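You operate a simulated robot arm through the tools that you are given. There is no shell and no other tool. Be economical: measure what you need, move in short steps, check, and stop when the job is done.

You are at the controls of a simulated two-armed robot. One attempt, no reset.

Task
Wipe up the spill on the top of the grading bench with the grey rag and put it back.

The check looks at the end state, three seconds after you hand in, the way a careful person would. Anything else that was tipped, shoved, dropped, spilled or broken makes it a failure.

Robot
Two 7-joint arms with two-finger grippers on one trunk, on a base that drives. Base frame: it is fixed to the floor where the robot stands at the start and does not move with it; the origin is under the middle of the robot, x ahead of it, y to its left, z up; the surface under the hand at the start is at about z = 0.86. Readings come in m, degrees, newtons and seconds.
The left shoulder is at the start at [0.064, 0.216, 1.169], the right one opposite. With the tool pointing down near the work surface each hand reaches from about 0.28 to 0.8 m from the robot's upright axis, wherever it stands, measured 20 degrees to its own side. Payload 3.18 kg a hand.
The tool frame of a hand sits at the grasp point between the pads (the TCP): z along the fingers, y along the line on which they close. The tips reach 0.03 m beyond it. The gripper opens to 0.144 m. The gripper's body begins 0.103 m behind the TCP.
Orientation is told as [roll, pitch, yaw] about the base's x, y, z axes, in that order, counted from this pose: with the fingers straight down and closing along the base's y, the tool's x points along the base's -x, its y along +y and its z along -z.

Tools
- The arms move only by the tool arm_command. It takes "left_targets", "right_targets" or both (then of equal length, played together; a hand with none holds still); each is a list of rows, each an object (a shift or turn left out is 0, a gripper value left out holds the last) with "claw": the opening in per cent of the stroke, from 0 (shut) to 100 (fully open); "linear": the shift along the tool's x, y, z in m, a list of three; "rot": the turn, a rotation vector about the tool's x, y, z in degrees, a list of three. In form: [{"claw": claw, "linear": [x, y, z], "rot": [wx, wy, wz]}, ...]. A call has 1 to 12 rows; each row is the pose to reach, as a shift and turn from the pose commanded when the call began, along the tool's axes at that moment. A row lasts 0.2 s, in which the tool goes at most 0.05 m and 8.6 degrees; a call with a longer step from one row to the next is refused whole, and so is a gripper value outside its range. A pose out of reach is approached as far as the arm can. The call stops where the force on the tool passes 40 N (or 10 N more than at its start, if that is more) or the arm is blocked; 0.2 s more then pass. The fingers move at their own pace and stop on an object; they squeeze with about 34 N. The grip force told is the motor's: it shows also when the fingers shut on nothing. Time passes only in rows, and 0.2 s behind the last, so rows that repeat a pose let the fingers close. It gives the time, the measured TCP pose, the force on the tool (base axes), the opening and the grip force at its end, in the units of the frame above (readings bear some noise), with the torque about the TCP (base axes, N m) and any sound that the robot's microphone picked up.
- Cameras (640 x 400 px; columns grow to the right, rows downward): "scene" is now at [0.1439, -0.0179, 1.3518]; the picture's right is [-0.21, -0.98, 0.00], its down [-0.63, 0.14, -0.76] and it looks along [0.75, -0.16, -0.65] (base axes); focal length 264 px, centre (320, 200). "left" rides on the left gripper at [0.076, -0.016, -0.143] in its tool frame; the picture's right is [0.21, 0.98, 0.00], its down [-0.84, 0.18, -0.51] and it looks along [-0.50, 0.11, 0.86] (tool axes); focal length 218 px, centre (320, 200). "right" rides on the right gripper at [0.076, 0.016, -0.143] in its tool frame; the picture's right is [-0.21, 0.98, 0.00], its down [-0.84, -0.18, -0.51] and it looks along [-0.50, -0.11, 0.86] (tool axes); focal length 218 px, centre (320, 200). There is no depth. A picture from a camera that has moved, and an enlarged one, comes with that camera's place and axes in the base frame and with its lens.
- camera(camera): a new picture of that camera. The clock stands still meanwhile.
- raise_lower(by): slides the trunk up (or, below 0, down) by that many m; the arms and the scene camera ride with it, the base frame stays. It gives what a move gives, with no picture.
- drive_base(legs): drives the robot by 1 to 6 legs, each [ahead, left, turn to the left] in m, m and degrees, along the robot's own axes; the way and the turn of a leg run together, so that a leg with both is an arc; at most 1.5 m and 180 degrees a leg. The arms and the cameras ride along, it lands a little off, and it stops where it bumps. It gives what a move gives.
- turn_head(pan, tilt): turns the head with the scene camera to pan (to the left, within 80 degrees either way) and tilt (down, from -29 to 69), counted from straight ahead of the robot. It gives what a move gives.
- zoom(camera, box): a new picture of the part [left, top, right, bottom] of that camera's present view, enlarged. The clock stands still meanwhile.
- hand_in(): hands the job in; it is judged then, once.

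Work in short steps. Places have to be worked out from the pictures, the camera data and where the tool is seen: move nearer, look again, correct. Check each grasp and each placing, and mend what went wrong. You have 120 turns and 88 pictures in all, those below and enlarged ones among them. Open the grippers and draw the arms clear of the work before you hand the job in, unless the task says otherwise; then end with one line.

The tools are called after "Emit:" as name(argument=value, ...) on one line, values as JSON. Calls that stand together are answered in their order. arm_command: Moves the arms, as the interface text tells. Its arguments: {"type":"object","properties":{"left_targets":{"type":"array"},"right_targets":{"type":"array"}},"required":[]} The other tools are called the same way: raise_lower (by) slides the trunk up or down; drive_base (legs) drives the base; turn_head (pan, tilt) turns the head that bears the scene camera; camera (camera) takes a picture; zoom (camera, box) takes an enlarged picture of a part of a camera's view; hand_in () hands the job in.

At the start:

```text
clock: 0.0
left_position: [0.416, 0.0492, 1.0535]
left_tcp_rot: [0.0, 0.0, 0.0]
left_ft_force: [0.5, 0.8, 0.9]
left_moment: [-0.02, 0.01, -0.03]
left_opening: 0.1442
left_grip_force: 0.0
right_position: [0.344, -0.2387, 1.1259]
right_tcp_rot: [0.0, 0.1, 0.0]
right_ft_force: [1.1, 0.6, -0.3]
right_moment: [-0.03, 0.02, 0.01]
right_opening: 0.1441
right_grip_force: 0.1
trunk travel left (down, up): [-0.25, 0.119]
robot x, y, heading: [-0.0016, -0.0006, 0.3]
head pan, tilt: [-12.1, 40.3]
```

scene: 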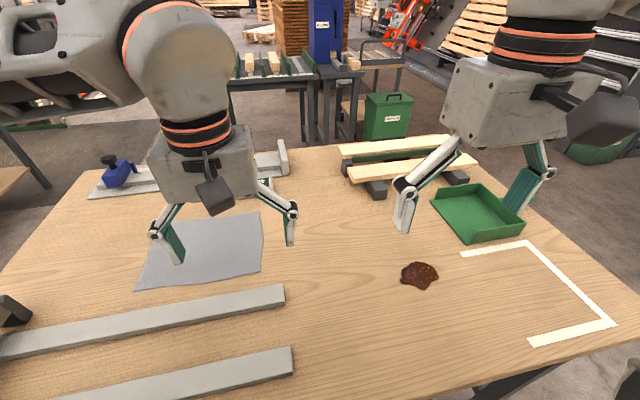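
right: 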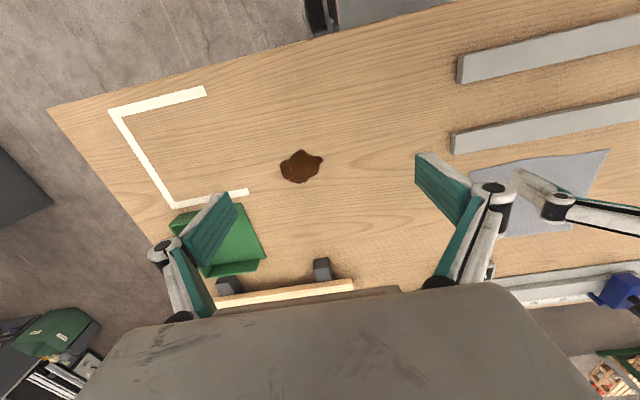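
left: 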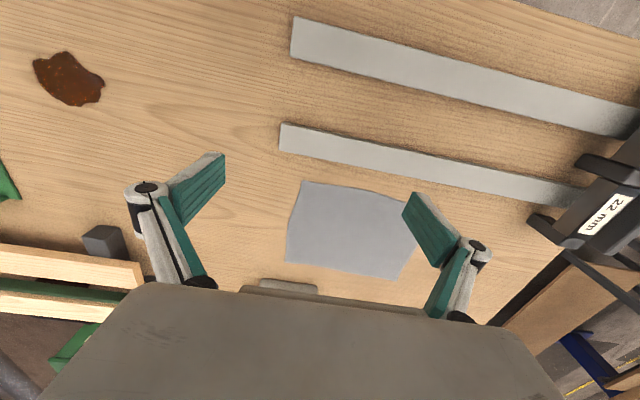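

I judge the spill to be near (0.42, -0.30) and the rag to span about x 0.51–0.70, y 0.03–0.28. First I take a closer look at both.

Emit:
zoom(camera="scene", box=[80, 130, 320, 300])

Emit:
zoom(camera="scene", box=[320, 120, 640, 360])

Emit:
zoom(camera="left", box=[200, 100, 520, 320])

```text
2.35 times, centred on (200, 215) of scene
camera zoom: at [0.1439, -0.0179, 1.3518], right [-0.21, -0.98, 0.0], down [-0.63, 0.14, -0.76], along [0.75, -0.16, -0.65], focal length 621 px, centre (602, 165)
```

zoom: 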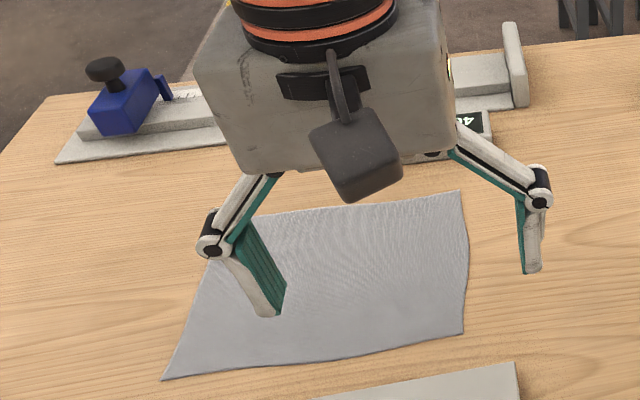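

```text
1.67 times, centred on (480, 240) of scene
camera zoom: at [0.1439, -0.0179, 1.3518], right [-0.21, -0.98, 0.0], down [-0.63, 0.14, -0.76], along [0.75, -0.16, -0.65], focal length 440 px, centre (53, 133)
```

zoom: 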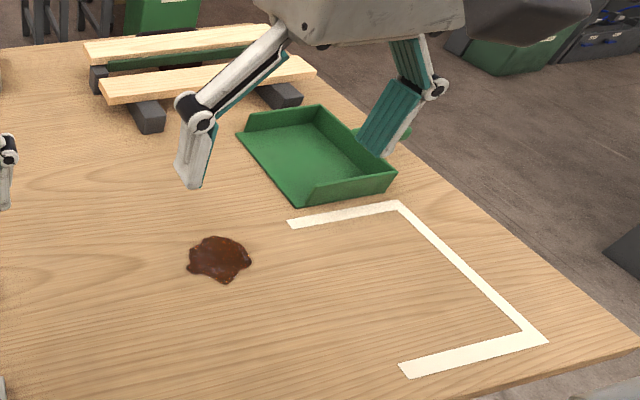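

```text
1.82 times, centred on (360, 210) of left
camera zoom: at [0.3396, 0.0332, 1.1965], right [-0.21, 0.98, 0.0], down [0.84, 0.18, 0.51], along [0.5, 0.11, -0.86], focal length 397 px, centre (247, 182)
```

zoom: 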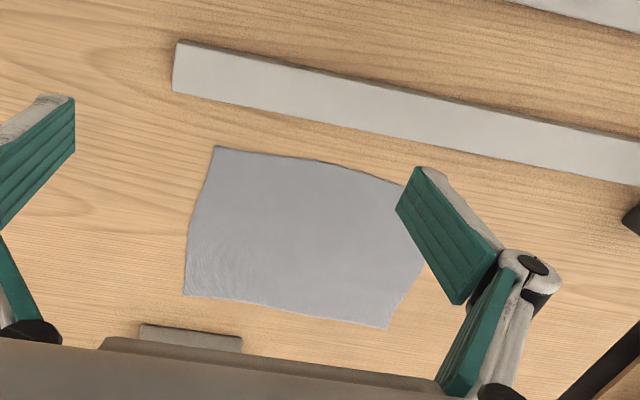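

The two views agree: table z is about 0.86 and the rag centre is near (0.605, 0.16). I'll use the right arm for the whole job, so I first move the left arm out of the way, up and to the left.

Emit:
arm_command(left_targets=[{"linear": [0.01, 0.03, -0.03]}, {"linear": [0.03, 0.07, -0.05]}, {"linear": [0.05, 0.11, -0.07]}, {"linear": [0.07, 0.15, -0.09]}, {"linear": [0.08, 0.19, -0.1]}, {"linear": [0.09, 0.23, -0.1]}, {"linear": [0.1, 0.27, -0.1]}, {"linear": [0.11, 0.31, -0.1]}, {"linear": [0.116, 0.35, -0.1]}])

```text
clock: 2.0
left_position: [0.3039, 0.3714, 1.1509]
left_tcp_rot: [0.5, 0.0, -0.3]
left_ft_force: [-0.3, 0.0, 0.5]
left_moment: [-0.01, -0.04, -0.01]
left_opening: 0.1444
left_grip_force: 0.0
left hand out of reach, approached as far as the arm can: row 9
right_position: [0.3437, -0.2389, 1.1264]
right_tcp_rot: [0.1, 0.1, 0.0]
right_ft_force: [-0.2, -0.8, -0.2]
right_moment: [0.02, -0.02, -0.02]
right_opening: 0.1441
right_grip_force: 0.0
trunk travel left (down, up): [-0.25, 0.119]
robot x, y, heading: [0.0002, -0.0014, 0.1]
head pan, tilt: [-12.1, 40.3]
```

Left arm is clear. Next the right hand goes above the rag at about (0.60, 0.15, 1.0).

Emit:
arm_command(right_targets=[{"linear": [-0.022, 0.033, 0.01], "claw": 60}, {"linear": [-0.043, 0.065, 0.021]}, {"linear": [-0.064, 0.097, 0.031]}, {"linear": [-0.085, 0.13, 0.042]}, {"linear": [-0.107, 0.162, 0.052]}, {"linear": [-0.128, 0.195, 0.063]}, {"linear": [-0.149, 0.227, 0.073]}, {"linear": [-0.171, 0.259, 0.084]}, {"linear": [-0.192, 0.292, 0.094]}, {"linear": [-0.213, 0.324, 0.105]}, {"linear": [-0.235, 0.357, 0.115]}, {"linear": [-0.256, 0.389, 0.126]}])

Emit:
camera(camera="right")

Emit:
camera(camera="scene")

```text
clock: 4.6
left_position: [0.3046, 0.3718, 1.1505]
left_tcp_rot: [0.4, 0.0, -0.2]
left_ft_force: [0.0, -0.6, 1.1]
left_moment: [-0.02, -0.03, 0.04]
left_opening: 0.1439
left_grip_force: 0.1
right_position: [0.6564, 0.0681, 1.0602]
right_tcp_rot: [10.0, 2.3, -9.7]
right_ft_force: [0.9, 1.0, 0.2]
right_moment: [-0.08, 0.0, 0.02]
right_opening: 0.0864
right_grip_force: 0.1
right hand out of reach, approached as far as the arm can: row 12
trunk travel left (down, up): [-0.25, 0.119]
robot x, y, heading: [-0.0042, 0.0001, -0.2]
head pan, tilt: [-12.1, 40.3]
stopped in row 12 (right hand): the arm was blocked; the commanded pose is now the measured one
```

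```text
81 pictures are left
camera right: at [0.5866, 0.0721, 1.2062], right [0.37, 0.91, 0.16], down [0.8, -0.41, 0.43], along [0.46, -0.03, -0.89], focal length 218 px, centre (320, 200)
```

right: 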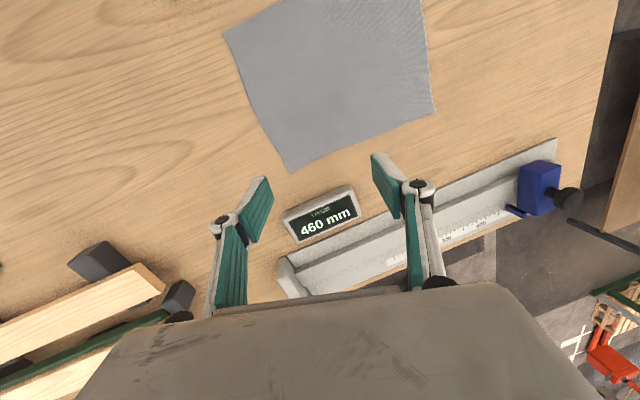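

```text
80 pictures are left
camera scene: at [0.1442, -0.0177, 1.3517], right [-0.21, -0.98, 0.0], down [-0.63, 0.14, -0.76], along [0.75, -0.16, -0.65], focal length 264 px, centre (320, 200)
```

scene: 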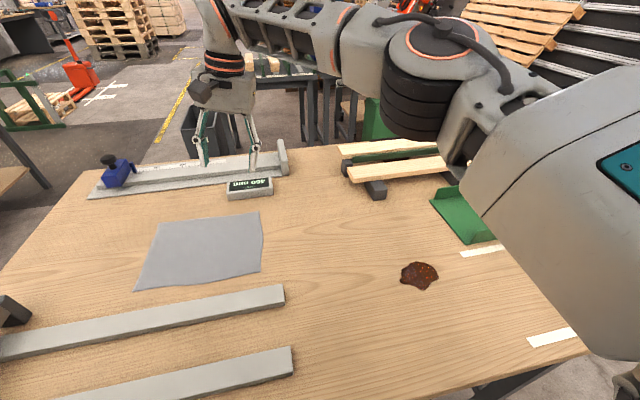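

The right arm is at its limit here, so the left arm is the better choice for the rag. I bring the right hand back to its starting place along the same path and level it.

Emit:
arm_command(right_targets=[{"linear": [0.022, -0.028, -0.01], "rot": [0.85, -0.12, -0.83]}, {"linear": [0.043, -0.057, -0.02], "rot": [1.7, -0.23, -1.65]}, {"linear": [0.065, -0.085, -0.029], "rot": [2.55, -0.35, -2.5]}, {"linear": [0.086, -0.113, -0.039], "rot": [3.4, -0.47, -3.3]}, {"linear": [0.108, -0.142, -0.049], "rot": [4.25, -0.58, -4.1]}, {"linear": [0.129, -0.17, -0.059], "rot": [5.1, -0.7, -5.0]}, {"linear": [0.151, -0.198, -0.068], "rot": [6.0, -0.8, -5.8]}, {"linear": [0.172, -0.227, -0.078], "rot": [6.8, -0.9, -6.6]}, {"linear": [0.194, -0.255, -0.088], "rot": [7.65, -1.05, -7.4]}, {"linear": [0.215, -0.283, -0.098], "rot": [8.5, -1.2, -8.25]}, {"linear": [0.237, -0.312, -0.107], "rot": [9.35, -1.3, -9.1]}, {"linear": [0.258, -0.34, -0.117], "rot": [10.2, -1.4, -9.9]}])

Emit:
camera(camera="scene")

```text
clock: 7.2
left_position: [0.3034, 0.37, 1.1509]
left_tcp_rot: [0.5, 0.1, -0.3]
left_ft_force: [-0.2, 0.4, 0.8]
left_moment: [0.01, -0.03, 0.01]
left_opening: 0.1442
left_grip_force: 0.0
right_position: [0.3432, -0.2368, 1.1286]
right_tcp_rot: [-0.4, -0.1, 0.5]
right_ft_force: [0.1, -1.4, 0.4]
right_moment: [0.01, -0.02, 0.01]
right_opening: 0.0865
right_grip_force: 0.1
trunk travel left (down, up): [-0.25, 0.119]
robot x, y, heading: [-0.0074, -0.0017, 0.3]
head pan, tilt: [-12.1, 40.3]
```

```text
79 pictures are left
camera scene: at [0.1431, -0.0191, 1.352], right [-0.21, -0.98, 0.0], down [-0.63, 0.14, -0.76], along [0.75, -0.16, -0.65], focal length 264 px, centre (320, 200)
```

scene: 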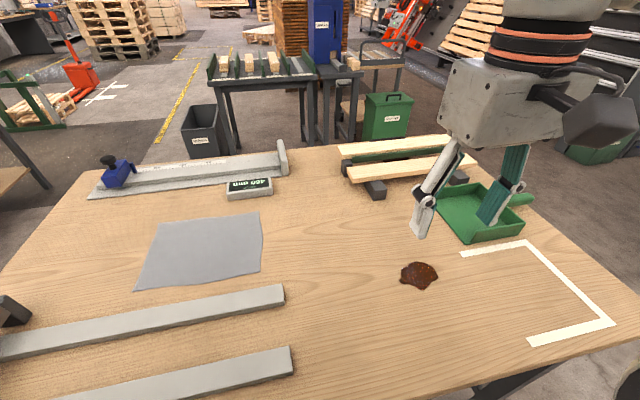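

The bench is undisturbed. Next I move the left hand above the rag centre.

Emit:
arm_command(left_targets=[{"linear": [-0.03, -0.021, 0.0], "claw": 60}, {"linear": [-0.06, -0.042, 0.015]}, {"linear": [-0.09, -0.063, 0.03]}, {"linear": [-0.12, -0.084, 0.05]}, {"linear": [-0.15, -0.105, 0.065]}, {"linear": [-0.18, -0.126, 0.08]}, {"linear": [-0.21, -0.147, 0.095]}, {"linear": [-0.24, -0.168, 0.11]}, {"linear": [-0.27, -0.19, 0.13]}, {"linear": [-0.297, -0.21, 0.15]}, {"linear": [-0.297, -0.21, 0.15]}])

Emit:
camera(camera="left")

```text
clock: 9.6
left_position: [0.6022, 0.1582, 1.001]
left_tcp_rot: [0.4, 0.0, -0.3]
left_ft_force: [1.4, -0.3, 0.0]
left_moment: [0.0, -0.01, 0.02]
left_opening: 0.0865
left_grip_force: 0.0
right_position: [0.3442, -0.2363, 1.1276]
right_tcp_rot: [-0.2, 0.0, 0.5]
right_ft_force: [-0.5, 0.1, 0.7]
right_moment: [0.0, -0.05, 0.01]
right_opening: 0.0862
right_grip_force: 0.1
trunk travel left (down, up): [-0.25, 0.119]
robot x, y, heading: [0.0017, -0.0016, -0.2]
head pan, tilt: [-12.1, 40.3]
```

```text
78 pictures are left
camera left: at [0.5251, 0.1422, 1.1439], right [-0.2, 0.98, 0.01], down [0.84, 0.17, 0.51], along [0.5, 0.11, -0.86], focal length 218 px, centre (320, 200)
```

left: 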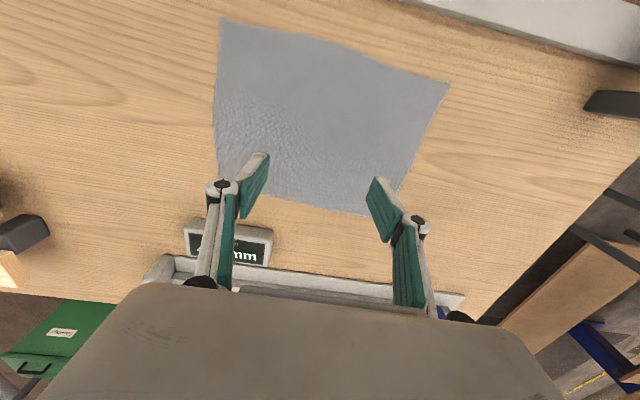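

The hand is above the rag. I descend until the tips sit just above the surface, then feel for contact.

Emit:
arm_command(left_targets=[{"linear": [0, 0, 0.04]}, {"linear": [0, 0, 0.075]}, {"linear": [0, 0, 0.095]}, {"linear": [0, 0, 0.104]}, {"linear": [0, 0, 0.108]}, {"linear": [0, 0, 0.11]}])

Emit:
camera(camera="scene")

```text
clock: 11.0
left_position: [0.6002, 0.1609, 0.8886]
left_tcp_rot: [0.5, 0.0, -0.2]
left_ft_force: [-0.5, -0.6, -0.5]
left_moment: [0.05, 0.0, 0.01]
left_opening: 0.0861
left_grip_force: 0.0
right_position: [0.3446, -0.2364, 1.1271]
right_tcp_rot: [-0.3, -0.1, 0.5]
right_ft_force: [-1.4, -0.7, -0.6]
right_moment: [-0.01, -0.03, 0.02]
right_opening: 0.0866
right_grip_force: 0.0
trunk travel left (down, up): [-0.25, 0.119]
robot x, y, heading: [0.0011, -0.0013, -0.2]
head pan, tilt: [-12.1, 40.3]
```

```text
77 pictures are left
camera scene: at [0.1439, -0.0182, 1.3518], right [-0.21, -0.98, 0.0], down [-0.63, 0.14, -0.76], along [0.75, -0.16, -0.65], focal length 264 px, centre (320, 200)
```

scene: 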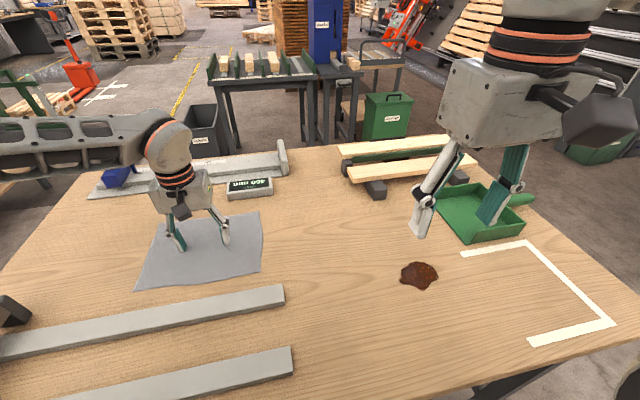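

No contact force yet, with the tips at about 0.8586. I step down by a millimetre or so at a time to find the surface.

Emit:
arm_command(left_targets=[{"linear": [0, 0, 0.002]}, {"linear": [0, 0, 0.003]}, {"linear": [0, 0, 0.003]}])

```text
clock: 11.8
left_position: [0.6015, 0.161, 0.8876]
left_tcp_rot: [0.4, -0.1, -0.2]
left_ft_force: [1.6, 0.4, 8.8]
left_moment: [0.0, -0.05, 0.0]
left_opening: 0.0876
left_grip_force: 0.2
right_position: [0.3447, -0.2372, 1.1258]
right_tcp_rot: [-0.3, 0.0, 0.5]
right_ft_force: [-0.3, 0.7, 0.2]
right_moment: [-0.01, -0.04, -0.01]
right_opening: 0.0864
right_grip_force: 0.0
trunk travel left (down, up): [-0.25, 0.119]
robot x, y, heading: [0.0035, 0.0003, 0.1]
head pan, tilt: [-12.1, 40.3]
```

Contact is at about 9 N. I close slowly with a light press to gather the cloth.

Emit:
arm_command(left_targets=[{"claw": 45}, {"claw": 30}, {"claw": 15}, {"claw": 0}, {"claw": 0}, {"claw": 0}, {"claw": 0}])

Emit:
camera(camera="left")

Emit:
zoom(camera="scene", box=[80, 130, 320, 300])

```text
clock: 13.4
left_position: [0.5997, 0.1606, 0.889]
left_tcp_rot: [0.5, -0.2, -0.2]
left_ft_force: [-0.5, 5.8, 62.1]
left_moment: [-1.81, -0.72, -0.07]
left_opening: 0.0015
left_grip_force: 28.6
right_position: [0.3436, -0.2377, 1.1276]
right_tcp_rot: [-0.4, -0.2, 0.5]
right_ft_force: [-1.5, -0.6, 0.0]
right_moment: [0.07, -0.02, -0.01]
right_opening: 0.0862
right_grip_force: 0.0
trunk travel left (down, up): [-0.25, 0.119]
robot x, y, heading: [-0.0019, -0.0025, -0.2]
head pan, tilt: [-12.1, 40.3]
```

```text
76 pictures are left
camera left: at [0.523, 0.143, 1.0316], right [-0.2, 0.98, 0.01], down [0.84, 0.17, 0.51], along [0.5, 0.11, -0.86], focal length 218 px, centre (320, 200)
```

left: 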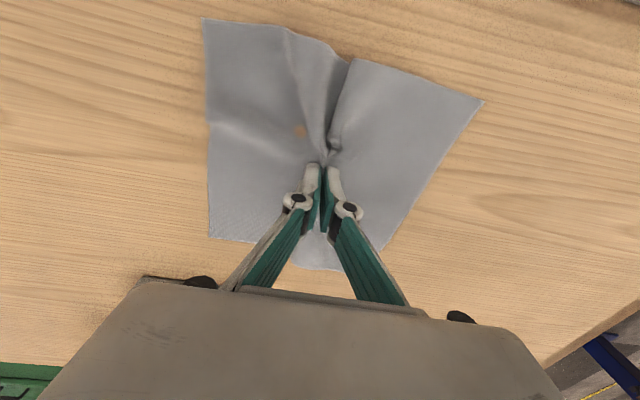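

```text
2.35 times, centred on (200, 215) of scene
camera zoom: at [0.1417, -0.0191, 1.3522], right [-0.21, -0.98, 0.0], down [-0.63, 0.14, -0.76], along [0.75, -0.16, -0.65], focal length 621 px, centre (602, 165)
```

zoom: 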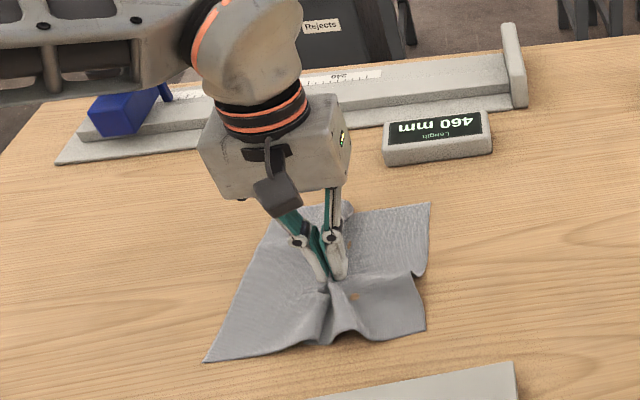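

The cloth is pinched. I lift it gently and check.

Emit:
arm_command(left_targets=[{"linear": [0, 0, -0.02], "claw": 0}, {"linear": [0, 0, -0.05]}, {"linear": [0, 0, -0.09]}, {"linear": [0, 0, -0.13]}, {"linear": [0, 0, -0.13]}])

Emit:
camera(camera="scene")

```text
clock: 14.6
left_position: [0.6018, 0.1597, 1.0152]
left_tcp_rot: [0.4, 0.2, -0.3]
left_ft_force: [-3.5, 7.5, -2.6]
left_moment: [0.18, 0.07, -0.23]
left_opening: 0.0008
left_grip_force: 28.4
right_position: [0.346, -0.2372, 1.1263]
right_tcp_rot: [-0.3, 0.0, 0.5]
right_ft_force: [0.8, 0.0, -0.3]
right_moment: [-0.02, 0.02, 0.0]
right_opening: 0.0865
right_grip_force: 0.1
trunk travel left (down, up): [-0.25, 0.119]
robot x, y, heading: [0.0045, 0.0011, 0.0]
head pan, tilt: [-12.1, 40.3]
```

```text
74 pictures are left
camera scene: at [0.1446, -0.0182, 1.3516], right [-0.21, -0.98, 0.0], down [-0.63, 0.14, -0.76], along [0.75, -0.16, -0.65], focal length 264 px, centre (320, 200)
```

scene: 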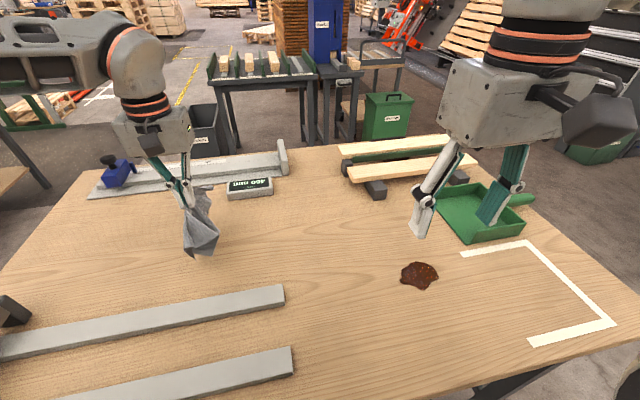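

The rag is held. The spill is awkward for the left arm from this stance, so I'd like to sidestep right by about 0.2 m. First I lift a bit more and look at the floor on that side.

Emit:
arm_command(left_targets=[{"linear": [0.03, 0, -0.03]}, {"linear": [0.06, 0, -0.06]}, {"linear": [0.1, -0.02, -0.06]}])

Emit:
turn_head(pan=-70, tilt=50)

Emit:
camera(camera="scene")

```text
clock: 15.4
left_position: [0.4983, 0.1374, 1.0771]
left_tcp_rot: [0.5, -0.1, -0.2]
left_ft_force: [-0.4, 0.4, 2.5]
left_moment: [0.01, -0.05, 0.0]
left_opening: 0.0026
left_grip_force: 37.5
right_position: [0.3447, -0.2384, 1.1277]
right_tcp_rot: [-0.3, -0.1, 0.5]
right_ft_force: [0.3, 0.1, -0.3]
right_moment: [0.04, -0.07, -0.04]
right_opening: 0.0865
right_grip_force: 0.0
trunk travel left (down, up): [-0.25, 0.119]
robot x, y, heading: [0.0027, -0.0001, -0.3]
head pan, tilt: [-12.1, 40.3]
```

```text
clock: 16.7
left_position: [0.4992, 0.1383, 1.0777]
left_tcp_rot: [0.5, 0.0, -0.3]
left_ft_force: [-0.1, -0.4, 0.8]
left_moment: [-0.05, 0.0, -0.02]
left_opening: 0.0054
left_grip_force: 43.6
right_position: [0.3443, -0.2371, 1.1269]
right_tcp_rot: [-0.4, -0.1, 0.5]
right_ft_force: [-0.5, -0.6, 0.8]
right_moment: [-0.02, 0.0, -0.02]
right_opening: 0.0863
right_grip_force: 0.1
trunk travel left (down, up): [-0.25, 0.119]
robot x, y, heading: [-0.0021, -0.0015, -0.1]
head pan, tilt: [-70.0, 50.0]
```

```text
73 pictures are left
camera scene: at [0.0871, -0.0727, 1.3381], right [-0.94, -0.34, 0.0], down [-0.26, 0.72, -0.64], along [0.22, -0.6, -0.77], focal length 264 px, centre (320, 200)
```

scene: 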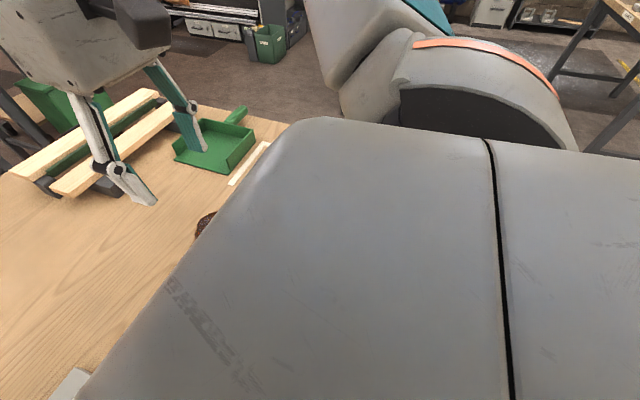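

The floor to the right is clear. I drive 0.2 m right and point the head back at the bench.

Emit:
drive_base(legs=[[0, -0.2, 0]])

Emit:
turn_head(pan=-5, tilt=45)

Emit:
camera(camera="scene")

```text
clock: 19.0
left_position: [0.4991, -0.0567, 1.0768]
left_tcp_rot: [0.4, 0.0, -0.3]
left_ft_force: [-0.5, 0.0, 0.8]
left_moment: [0.05, 0.0, -0.01]
left_opening: 0.0
left_grip_force: 30.5
right_position: [0.3444, -0.4316, 1.127]
right_tcp_rot: [-0.3, -0.1, 0.5]
right_ft_force: [-0.3, -0.1, 0.8]
right_moment: [0.02, 0.01, 0.04]
right_opening: 0.0864
right_grip_force: 0.1
trunk travel left (down, up): [-0.25, 0.119]
robot x, y, heading: [-0.0021, -0.1945, -0.1]
head pan, tilt: [-70.0, 50.0]
```

```text
clock: 20.4
left_position: [0.499, -0.0551, 1.0765]
left_tcp_rot: [0.6, -0.1, -0.3]
left_ft_force: [-0.1, 0.5, -0.6]
left_moment: [0.02, 0.02, 0.01]
left_opening: 0.0
left_grip_force: 30.2
right_position: [0.3447, -0.4307, 1.1265]
right_tcp_rot: [-0.3, -0.1, 0.5]
right_ft_force: [-0.2, 0.0, -0.2]
right_moment: [0.0, -0.01, 0.03]
right_opening: 0.0864
right_grip_force: 0.0
trunk travel left (down, up): [-0.25, 0.119]
robot x, y, heading: [0.0004, -0.1921, 0.0]
head pan, tilt: [-5.0, 45.0]
```

```text
72 pictures are left
camera scene: at [0.1417, -0.2018, 1.345], right [-0.09, -1.0, 0.0], down [-0.7, 0.06, -0.71], along [0.7, -0.06, -0.71], focal length 264 px, centre (320, 200)
```

scene: 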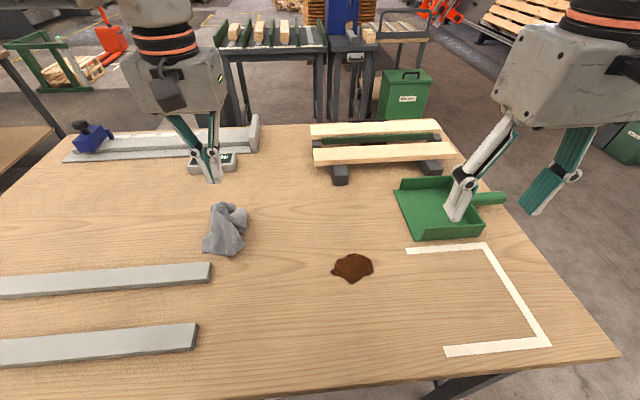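

The rag slipped out during the drive and lies crumpled near (0.53, -0.02), having touched nothing else. I look closer before grasping it again.

Emit:
zoom(camera="scene", box=[150, 150, 310, 280])

Emit:
camera(camera="left")

```text
3.08 times, centred on (230, 215) of scene
camera zoom: at [0.1417, -0.2018, 1.345], right [-0.09, -1.0, 0.0], down [-0.7, 0.06, -0.71], along [0.7, -0.06, -0.71], focal length 812 px, centre (597, 154)
```

zoom: 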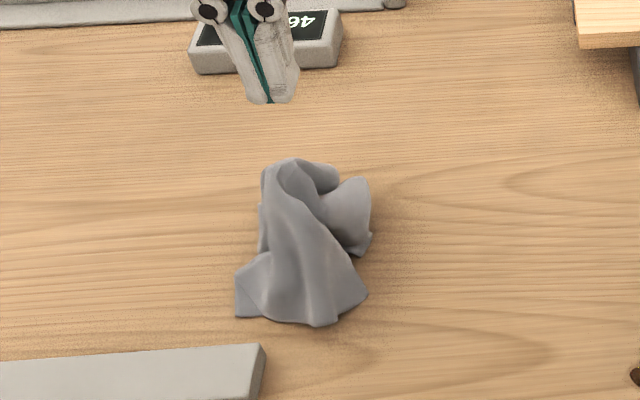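

```text
70 pictures are left
camera left: at [0.4227, -0.0733, 1.2206], right [-0.2, 0.98, 0.01], down [0.84, 0.17, 0.51], along [0.5, 0.11, -0.86], focal length 218 px, centre (320, 200)
```

left: 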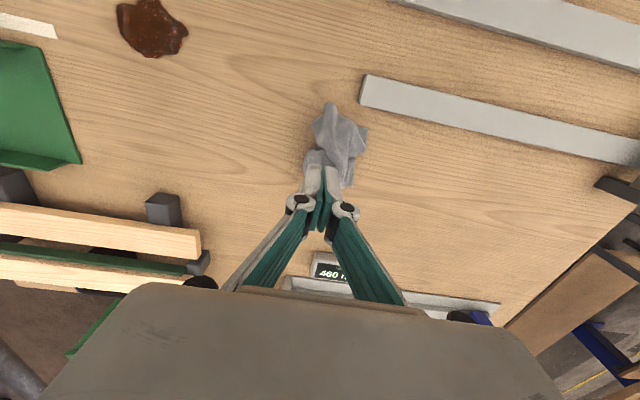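

The heap centre is about (0.53, -0.024). I open wide, go over it and come down around it to just above the surface.

Emit:
arm_command(left_targets=[{"linear": [-0.01, 0.01, 0.0], "claw": 90}, {"linear": [-0.031, 0.033, 0.0]}, {"linear": [-0.031, 0.033, 0.0]}, {"linear": [-0.031, 0.033, 0.045]}, {"linear": [-0.031, 0.033, 0.09]}, {"linear": [-0.031, 0.033, 0.09]}])

Emit:
camera(camera="left")

Emit:
zoom(camera="scene", box=[150, 120, 310, 280])

```text
clock: 21.8
left_position: [0.5311, -0.0237, 0.9883]
left_tcp_rot: [0.4, 0.0, -0.2]
left_ft_force: [-0.3, -0.8, 0.2]
left_moment: [0.01, 0.02, -0.01]
left_opening: 0.1297
left_grip_force: 0.1
right_position: [0.3441, -0.4324, 1.1278]
right_tcp_rot: [-0.4, -0.1, 0.6]
right_ft_force: [0.0, -0.7, -0.6]
right_moment: [-0.03, 0.01, -0.01]
right_opening: 0.0861
right_grip_force: 0.0
trunk travel left (down, up): [-0.25, 0.119]
robot x, y, heading: [-0.0013, -0.1975, -0.2]
head pan, tilt: [-5.0, 45.0]
```

```text
69 pictures are left
camera left: at [0.4551, -0.0401, 1.1312], right [-0.2, 0.98, 0.01], down [0.84, 0.17, 0.51], along [0.5, 0.11, -0.86], focal length 218 px, centre (320, 200)
```

left: 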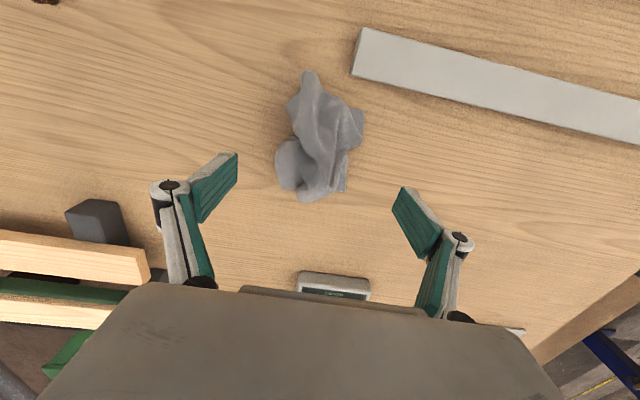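

```text
2.50 times, centred on (230, 200) of scene
camera zoom: at [0.1414, -0.2018, 1.3451], right [-0.09, -1.0, 0.0], down [-0.7, 0.06, -0.71], along [0.7, -0.06, -0.71], focal length 659 px, centre (545, 200)
```

zoom: 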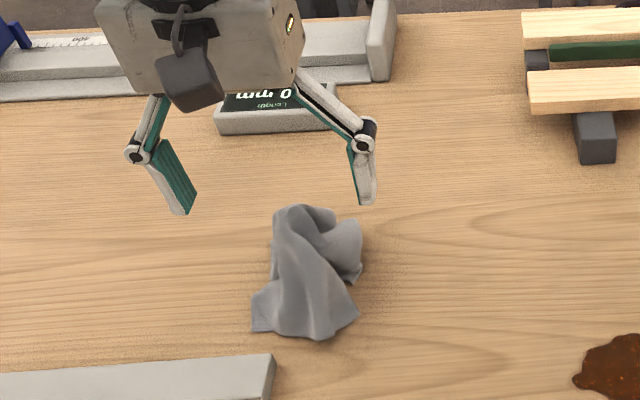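

The heap spans x 0.46–0.59 and is centred between the fingers in y. I go down to z ≈ 0.89 and close.

Emit:
arm_command(left_targets=[{"linear": [0, 0, 0.04]}, {"linear": [0, 0, 0.075]}, {"linear": [0, 0, 0.092]}, {"linear": [0, 0, 0.098]}, {"linear": [0, 0, 0.099], "claw": 60}, {"linear": [0, 0, 0.099], "claw": 30}, {"linear": [0, 0, 0.098], "claw": 0}, {"linear": [0, 0, 0.098], "claw": 0}, {"linear": [0, 0, 0.098], "claw": 0}, {"linear": [0, 0, 0.098], "claw": 0}])

Emit:
zoom(camera="scene", box=[150, 120, 310, 280])

```text
clock: 24.0
left_position: [0.5304, -0.0225, 0.8886]
left_tcp_rot: [0.5, 0.1, -0.3]
left_ft_force: [-0.1, 0.5, 0.2]
left_moment: [0.0, 0.01, -0.01]
left_opening: 0.0065
left_grip_force: 34.3
right_position: [0.3438, -0.431, 1.1275]
right_tcp_rot: [-0.3, -0.2, 0.6]
right_ft_force: [-0.6, -0.2, 0.0]
right_moment: [-0.02, 0.02, -0.02]
right_opening: 0.0864
right_grip_force: 0.1
trunk travel left (down, up): [-0.25, 0.119]
robot x, y, heading: [0.0018, -0.1941, 0.0]
head pan, tilt: [-5.0, 45.0]
```

```text
2.50 times, centred on (230, 200) of scene
camera zoom: at [0.1418, -0.2017, 1.345], right [-0.09, -1.0, 0.0], down [-0.7, 0.06, -0.71], along [0.7, -0.06, -0.71], focal length 659 px, centre (545, 200)
```

zoom: 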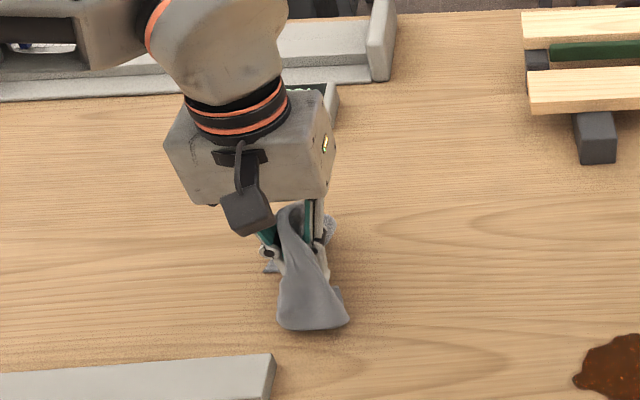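

Good grip, 6.5 mm of cloth between the pads. I lift slowly and check.

Emit:
arm_command(left_targets=[{"linear": [0, 0, -0.02]}, {"linear": [0, 0, -0.04]}, {"linear": [0, 0, -0.06]}, {"linear": [0, 0, -0.08]}, {"linear": [0, 0, -0.08]}])

Emit:
camera(camera="scene")

Emit:
camera(camera="left")

```text
clock: 25.2
left_position: [0.5292, -0.0234, 0.9702]
left_tcp_rot: [0.4, -0.1, -0.3]
left_ft_force: [-0.5, -0.2, -0.6]
left_moment: [0.0, -0.03, 0.01]
left_opening: 0.0066
left_grip_force: 34.0
right_position: [0.3446, -0.4304, 1.1268]
right_tcp_rot: [-0.3, 0.0, 0.5]
right_ft_force: [-0.3, -0.7, 0.6]
right_moment: [0.01, 0.01, -0.01]
right_opening: 0.0863
right_grip_force: 0.0
trunk travel left (down, up): [-0.25, 0.119]
robot x, y, heading: [-0.0066, -0.1916, 0.1]
head pan, tilt: [-5.0, 45.0]
```

```text
66 pictures are left
camera scene: at [0.142, -0.2017, 1.3449], right [-0.09, -1.0, 0.0], down [-0.7, 0.06, -0.71], along [0.7, -0.06, -0.71], focal length 264 px, centre (320, 200)
```

scene: 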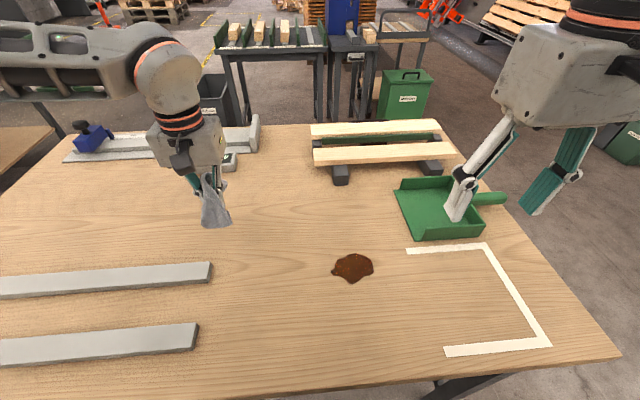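

```text
65 pictures are left
camera left: at [0.4531, -0.0403, 1.1134], right [-0.2, 0.98, 0.01], down [0.84, 0.17, 0.51], along [0.5, 0.11, -0.86], focal length 218 px, centre (320, 200)
```

left: 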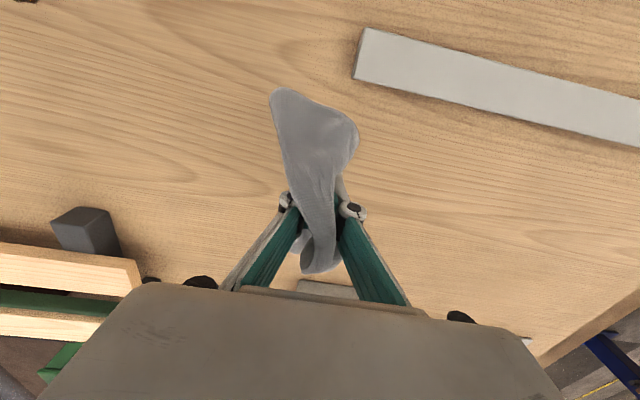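

The rag is held firmly. I move the right arm further out to make room while the left carries the rag over the spill at (0.42, -0.297).

Emit:
arm_command(right_targets=[{"linear": [0.01, -0.04, -0.01]}, {"linear": [0.02, -0.08, -0.02]}, {"linear": [0.03, -0.12, -0.03]}, {"linear": [0.03, -0.12, -0.03]}, {"linear": [0.03, -0.12, -0.03]}, {"linear": [0.03, -0.12, -0.03]}, {"linear": [0.03, -0.12, -0.03]}, {"linear": [0.03, -0.12, -0.03]}, {"linear": [0.03, -0.12, -0.03]}, {"linear": [0.03, -0.12, -0.03]}, {"linear": [0.03, -0.12, -0.03]}, {"linear": [0.03, -0.12, -0.03]}], left_targets=[{"linear": [0, 0, 0]}, {"linear": [0, 0, 0]}, {"linear": [0.01, -0.03, 0]}, {"linear": [0.02, -0.06, 0]}, {"linear": [0.033, -0.09, 0]}, {"linear": [0.045, -0.12, 0]}, {"linear": [0.058, -0.15, 0]}, {"linear": [0.07, -0.18, 0]}, {"linear": [0.083, -0.21, 0]}, {"linear": [0.097, -0.24, 0]}, {"linear": [0.109, -0.272, 0]}, {"linear": [0.109, -0.272, 0]}])

Emit:
camera(camera="scene")

Emit:
camera(camera="left")

```text
clock: 27.8
left_position: [0.4211, -0.2933, 0.9667]
left_tcp_rot: [0.5, 0.0, -0.2]
left_ft_force: [-0.7, 0.2, -0.8]
left_moment: [-0.02, 0.02, 0.02]
left_opening: 0.0064
left_grip_force: 34.1
right_position: [0.317, -0.5504, 1.1571]
right_tcp_rot: [-0.3, -0.1, 0.5]
right_ft_force: [0.2, 0.3, 0.6]
right_moment: [-0.04, 0.04, 0.01]
right_opening: 0.0862
right_grip_force: 0.1
trunk travel left (down, up): [-0.25, 0.119]
robot x, y, heading: [-0.0009, -0.1959, -0.1]
head pan, tilt: [-5.0, 45.0]
```

```text
64 pictures are left
camera scene: at [0.1419, -0.2009, 1.3449], right [-0.09, -1.0, 0.0], down [-0.7, 0.06, -0.71], along [0.7, -0.06, -0.71], focal length 264 px, centre (320, 200)
```

scene: 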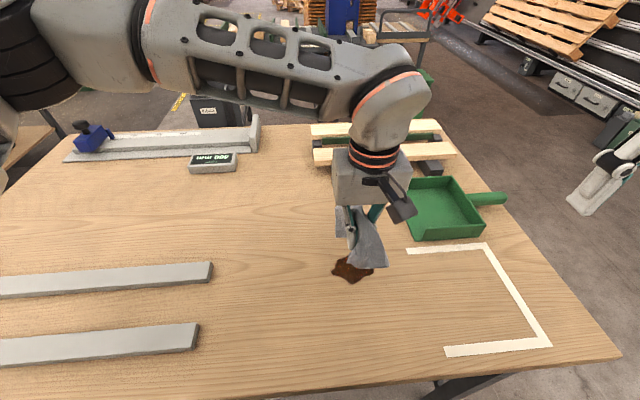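

```text
63 pictures are left
camera left: at [0.345, -0.3106, 1.1114], right [-0.2, 0.98, 0.01], down [0.84, 0.17, 0.51], along [0.5, 0.11, -0.86], focal length 218 px, centre (320, 200)
```

left: 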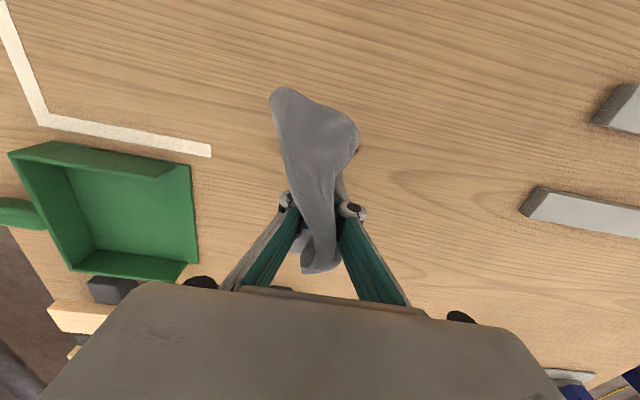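

The rag is right above the spill. I lower it until it presses on the surface.

Emit:
arm_command(left_targets=[{"linear": [0, 0, 0.035]}, {"linear": [0, 0, 0.06]}, {"linear": [0, 0, 0.072]}, {"linear": [0, 0, 0.076]}, {"linear": [0, 0, 0.076]}])

Emit:
zoom(camera="scene", box=[270, 150, 470, 330])

```text
clock: 29.0
left_position: [0.42, -0.2923, 0.8905]
left_tcp_rot: [0.5, -0.1, -0.3]
left_ft_force: [0.0, -0.9, 0.1]
left_moment: [-0.06, 0.03, -0.02]
left_opening: 0.0064
left_grip_force: 34.3
right_position: [0.3171, -0.5522, 1.1566]
right_tcp_rot: [-0.3, -0.2, 0.5]
right_ft_force: [0.5, 0.2, 0.6]
right_moment: [0.0, 0.02, 0.04]
right_opening: 0.0864
right_grip_force: 0.1
trunk travel left (down, up): [-0.25, 0.119]
robot x, y, heading: [0.0012, -0.1949, 0.1]
head pan, tilt: [-5.0, 45.0]
```

```text
2.22 times, centred on (370, 240) of scene
camera zoom: at [0.1418, -0.2017, 1.345], right [-0.09, -1.0, 0.0], down [-0.7, 0.06, -0.71], along [0.7, -0.06, -0.71], focal length 586 px, centre (209, 111)
```

zoom: 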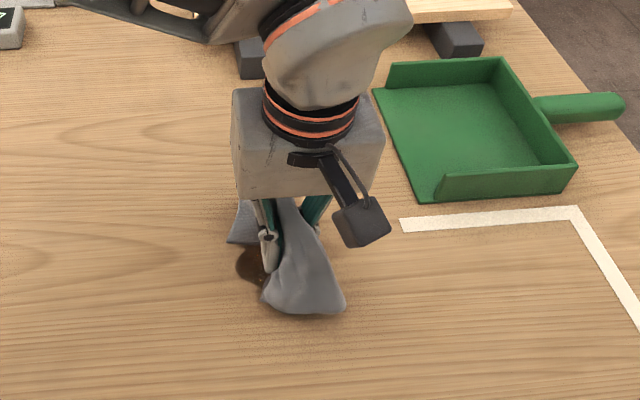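

Part of the spill is already covered. I wipe broadside along y in lanes across the spill, pressing lightly.

Emit:
arm_command(left_targets=[{"linear": [0, 0.035, 0.001]}, {"linear": [0, 0.065, 0.001]}, {"linear": [0, 0.03, 0.001]}, {"linear": [0, -0.01, 0.001]}, {"linear": [0, -0.05, 0.001]}, {"linear": [0.03, -0.05, 0.001]}, {"linear": [0.03, -0.01, 0.001]}, {"linear": [0.03, 0.03, 0.001]}, {"linear": [0.03, 0.065, 0.001]}, {"linear": [-0.01, 0.065, 0.001]}, {"linear": [-0.03, 0.045, 0.001]}, {"linear": [-0.03, 0.0, 0.001]}])

Emit:
zoom(camera="scene", box=[270, 150, 470, 330])

```text
clock: 30.5
left_position: [0.4146, -0.3215, 0.8874]
left_tcp_rot: [-0.4, -0.1, 2.8]
left_ft_force: [-4.5, -2.5, 36.2]
left_moment: [0.06, 0.14, 0.03]
left_opening: 0.0061
left_grip_force: 34.0
right_position: [0.3145, -0.5521, 1.159]
right_tcp_rot: [-0.3, -0.2, 0.5]
right_ft_force: [0.7, -0.4, 0.0]
right_moment: [0.0, 0.03, 0.0]
right_opening: 0.0865
right_grip_force: 0.1
trunk travel left (down, up): [-0.25, 0.119]
robot x, y, heading: [-0.0003, -0.1947, -0.2]
head pan, tilt: [-5.0, 45.0]
stopped in row 7 (left hand): the force on the tool passed its limit at 85 N (the readings are from after the stop); the commanded pose is now the measured one
```

```text
2.22 times, centred on (370, 240) of scene
camera zoom: at [0.1396, -0.2015, 1.3459], right [-0.09, -1.0, 0.0], down [-0.7, 0.06, -0.71], along [0.71, -0.06, -0.71], focal length 586 px, centre (209, 111)
```

zoom: 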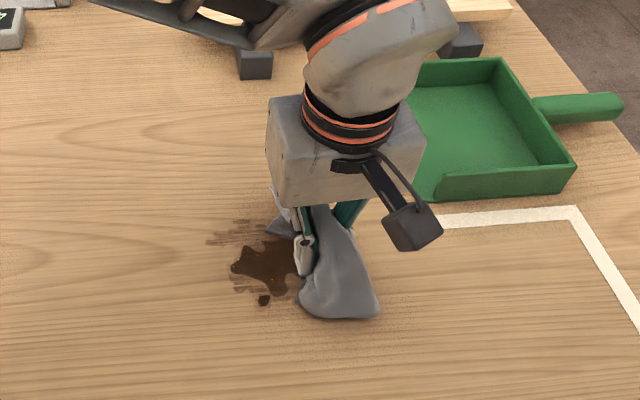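

The wipe is working, but the tips dragged on the table. I raise about 2.5 mm and keep wiping across the remaining smear around (0.42, -0.28).

Emit:
arm_command(left_targets=[{"linear": [0, 0, -0.0025]}, {"linear": [0, 0.03, -0.0025]}, {"linear": [0, 0.06, -0.0025]}, {"linear": [0, 0.09, -0.0025]}, {"linear": [0, 0.11, -0.0025]}, {"linear": [0.025, 0.11, -0.0025]}, {"linear": [0.025, 0.08, -0.0025]}, {"linear": [0.025, 0.05, -0.0025]}, {"linear": [0.025, 0.02, -0.0025]}, {"linear": [0.025, -0.01, -0.0025]}, {"linear": [-0.01, -0.01, -0.0025]}, {"linear": [-0.025, -0.01, -0.0025]}])

Emit:
zoom(camera="scene", box=[270, 150, 470, 330])

```text
clock: 33.1
left_position: [0.4487, -0.3254, 0.8914]
left_tcp_rot: [-0.9, 0.0, 4.0]
left_ft_force: [-0.3, 1.1, 0.4]
left_moment: [-0.02, 0.02, 0.0]
left_opening: 0.0055
left_grip_force: 29.5
right_position: [0.3171, -0.5519, 1.1576]
right_tcp_rot: [-0.3, 0.0, 0.5]
right_ft_force: [-0.1, -0.7, -0.1]
right_moment: [-0.01, 0.0, 0.0]
right_opening: 0.0865
right_grip_force: 0.1
trunk travel left (down, up): [-0.25, 0.119]
robot x, y, heading: [-0.001, -0.1915, -0.1]
head pan, tilt: [-5.0, 45.0]
```

```text
2.22 times, centred on (370, 240) of scene
camera zoom: at [0.1422, -0.2016, 1.3449], right [-0.09, -1.0, 0.0], down [-0.7, 0.06, -0.71], along [0.7, -0.06, -0.71], focal length 586 px, centre (209, 111)
```

zoom: 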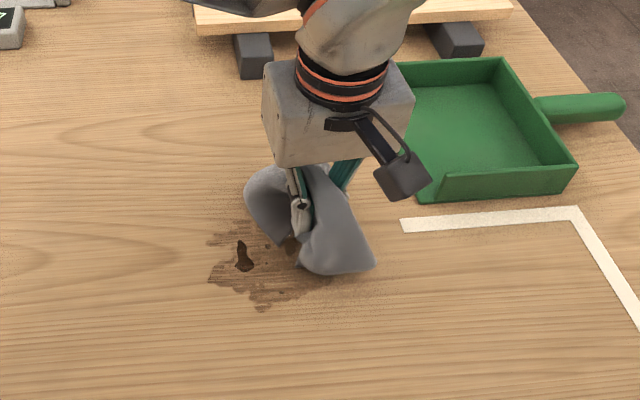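

Most of it is gone and a thin smear remains. I carry on with more strokes.

Emit:
arm_command(left_targets=[{"linear": [0, 0.035, 0.001]}, {"linear": [0, 0.07, 0.001]}, {"linear": [0, 0.105, 0.001]}, {"linear": [0.025, 0.105, 0.001]}, {"linear": [0.025, 0.07, 0.001]}, {"linear": [0.025, 0.035, 0.001]}, {"linear": [0.025, 0.0, 0.001]}, {"linear": [0.045, 0.0, 0.001]}, {"linear": [0.045, 0.035, 0.001]}, {"linear": [0.045, 0.07, 0.001]}, {"linear": [0.045, 0.105, 0.001]}, {"linear": [0.045, 0.125, 0.001]}])

Emit:
zoom(camera="scene", box=[270, 150, 470, 330])

```text
clock: 34.9
left_position: [0.4179, -0.3242, 0.887]
left_tcp_rot: [-1.3, 0.1, 5.3]
left_ft_force: [-6.4, -1.2, 41.4]
left_moment: [-0.37, -0.06, 0.01]
left_opening: 0.0051
left_grip_force: 32.9
right_position: [0.3167, -0.5527, 1.1584]
right_tcp_rot: [-0.3, -0.1, 0.4]
right_ft_force: [0.1, -0.4, 0.1]
right_moment: [0.03, 0.05, -0.01]
right_opening: 0.0865
right_grip_force: 0.0
trunk travel left (down, up): [-0.25, 0.119]
robot x, y, heading: [0.0006, -0.1939, -0.1]
head pan, tilt: [-5.0, 45.0]
stopped in row 9 (left hand): the force on the tool passed its limit at 72 N (the readings are from after the stop); the commanded pose is now the measured one
```

```text
2.22 times, centred on (370, 240) of scene
camera zoom: at [0.1405, -0.2017, 1.3454], right [-0.09, -1.0, 0.0], down [-0.7, 0.06, -0.71], along [0.71, -0.06, -0.71], focal length 586 px, centre (209, 111)
```

zoom: 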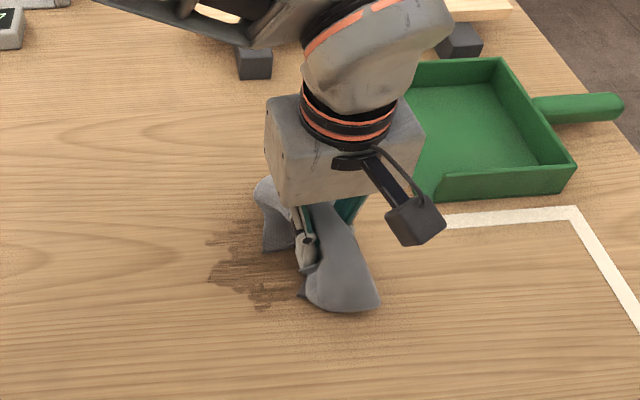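

Only a thin film remains, over roughly x 0.38–0.47 and y -0.225 to -0.31. I raise slightly, straighten the hand and sweep that area more.

Emit:
arm_command(left_targets=[{"linear": [0, 0, -0.003], "rot": [-1.3, 0, 5.3]}, {"linear": [0, 0.035, -0.003], "rot": [-1.3, 0, 5.3]}, {"linear": [0, 0.07, -0.003], "rot": [-1.3, 0, 5.3]}, {"linear": [0, 0.11, -0.003], "rot": [-1.3, 0, 5.3]}, {"linear": [0.03, 0.12, -0.003], "rot": [-1.3, 0, 5.3]}, {"linear": [0.03, 0.085, -0.003], "rot": [-1.3, 0, 5.3]}, {"linear": [0.03, 0.05, -0.003], "rot": [-1.3, 0, 5.3]}, {"linear": [0.03, 0.01, -0.003], "rot": [-1.3, 0, 5.3]}, {"linear": [-0.01, 0.0, -0.003], "rot": [-1.3, 0, 5.3]}, {"linear": [-0.025, 0.035, -0.003], "rot": [-1.3, 0, 5.3]}, {"linear": [-0.025, 0.07, -0.003], "rot": [-1.3, 0, 5.3]}, {"linear": [-0.025, 0.11, -0.003], "rot": [-1.3, 0, 5.3]}])

Emit:
zoom(camera="scene", box=[270, 150, 470, 330])

```text
clock: 37.5
left_position: [0.4306, -0.2117, 0.8879]
left_tcp_rot: [0.2, 0.0, -0.5]
left_ft_force: [-1.4, 1.3, 8.9]
left_moment: [0.3, -0.05, 0.04]
left_opening: 0.0069
left_grip_force: 30.9
right_position: [0.3169, -0.5497, 1.1566]
right_tcp_rot: [-0.3, -0.1, 0.5]
right_ft_force: [0.7, 0.3, 0.1]
right_moment: [-0.06, 0.05, 0.01]
right_opening: 0.0866
right_grip_force: 0.0
trunk travel left (down, up): [-0.25, 0.119]
robot x, y, heading: [0.0042, -0.1925, -0.0]
head pan, tilt: [-5.0, 45.0]
```

```text
2.22 times, centred on (370, 240) of scene
camera zoom: at [0.1417, -0.2005, 1.3452], right [-0.09, -1.0, 0.0], down [-0.7, 0.06, -0.71], along [0.7, -0.06, -0.71], focal length 586 px, centre (209, 111)
```

zoom: 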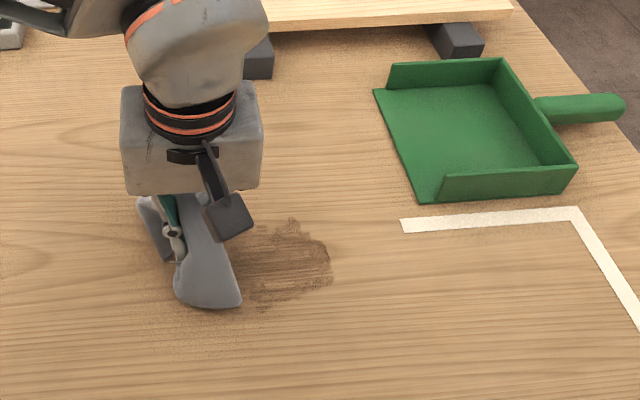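

The film now lies further right, to about y -0.34. I lengthen the strokes to y ≈ -0.36.

Emit:
arm_command(left_targets=[{"linear": [0, -0.04, -0.001]}, {"linear": [0, -0.08, -0.0015]}, {"linear": [0, -0.12, -0.002]}, {"linear": [0, -0.15, -0.002]}, {"linear": [0.025, -0.15, -0.002]}, {"linear": [0.025, -0.11, -0.002]}, {"linear": [0.025, -0.07, -0.0015]}, {"linear": [0.025, -0.03, -0.001]}, {"linear": [0.045, -0.01, -0.001]}, {"linear": [0.045, -0.055, -0.0015]}, {"linear": [0.045, -0.1, -0.002]}, {"linear": [0.045, -0.145, -0.002]}])

Emit:
zoom(camera="scene", box=[270, 150, 470, 330])

```text
clock: 38.8
left_position: [0.4426, -0.3251, 0.8872]
left_tcp_rot: [-1.1, -0.5, 3.9]
left_ft_force: [-3.3, -0.3, 23.2]
left_moment: [0.94, 0.33, -0.07]
left_opening: 0.0061
left_grip_force: 33.2
right_position: [0.3164, -0.5519, 1.1583]
right_tcp_rot: [-0.3, -0.2, 0.4]
right_ft_force: [-1.7, 0.8, 0.5]
right_moment: [-0.04, 0.0, -0.01]
right_opening: 0.0866
right_grip_force: 0.1
trunk travel left (down, up): [-0.25, 0.119]
robot x, y, heading: [0.005, -0.1902, -0.3]
head pan, tilt: [-5.0, 45.0]
stopped in row 6 (left hand): the force on the tool passed its limit at 113 N (the readings are from after the stop); the commanded pose is now the measured one
```

```text
2.22 times, centred on (370, 240) of scene
camera zoom: at [0.1394, -0.2017, 1.3461], right [-0.09, -1.0, 0.0], down [-0.7, 0.06, -0.71], along [0.71, -0.06, -0.71], focal length 586 px, centre (209, 111)
```

zoom: 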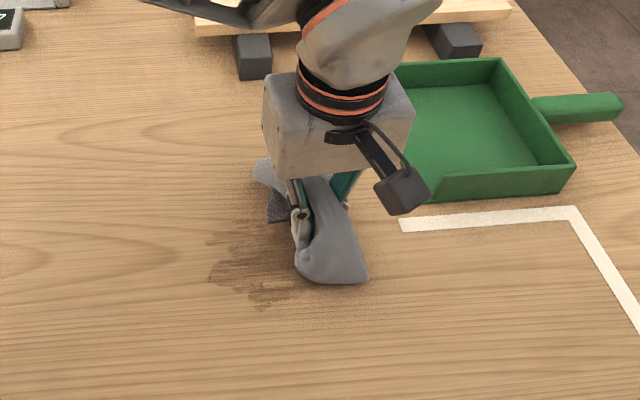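

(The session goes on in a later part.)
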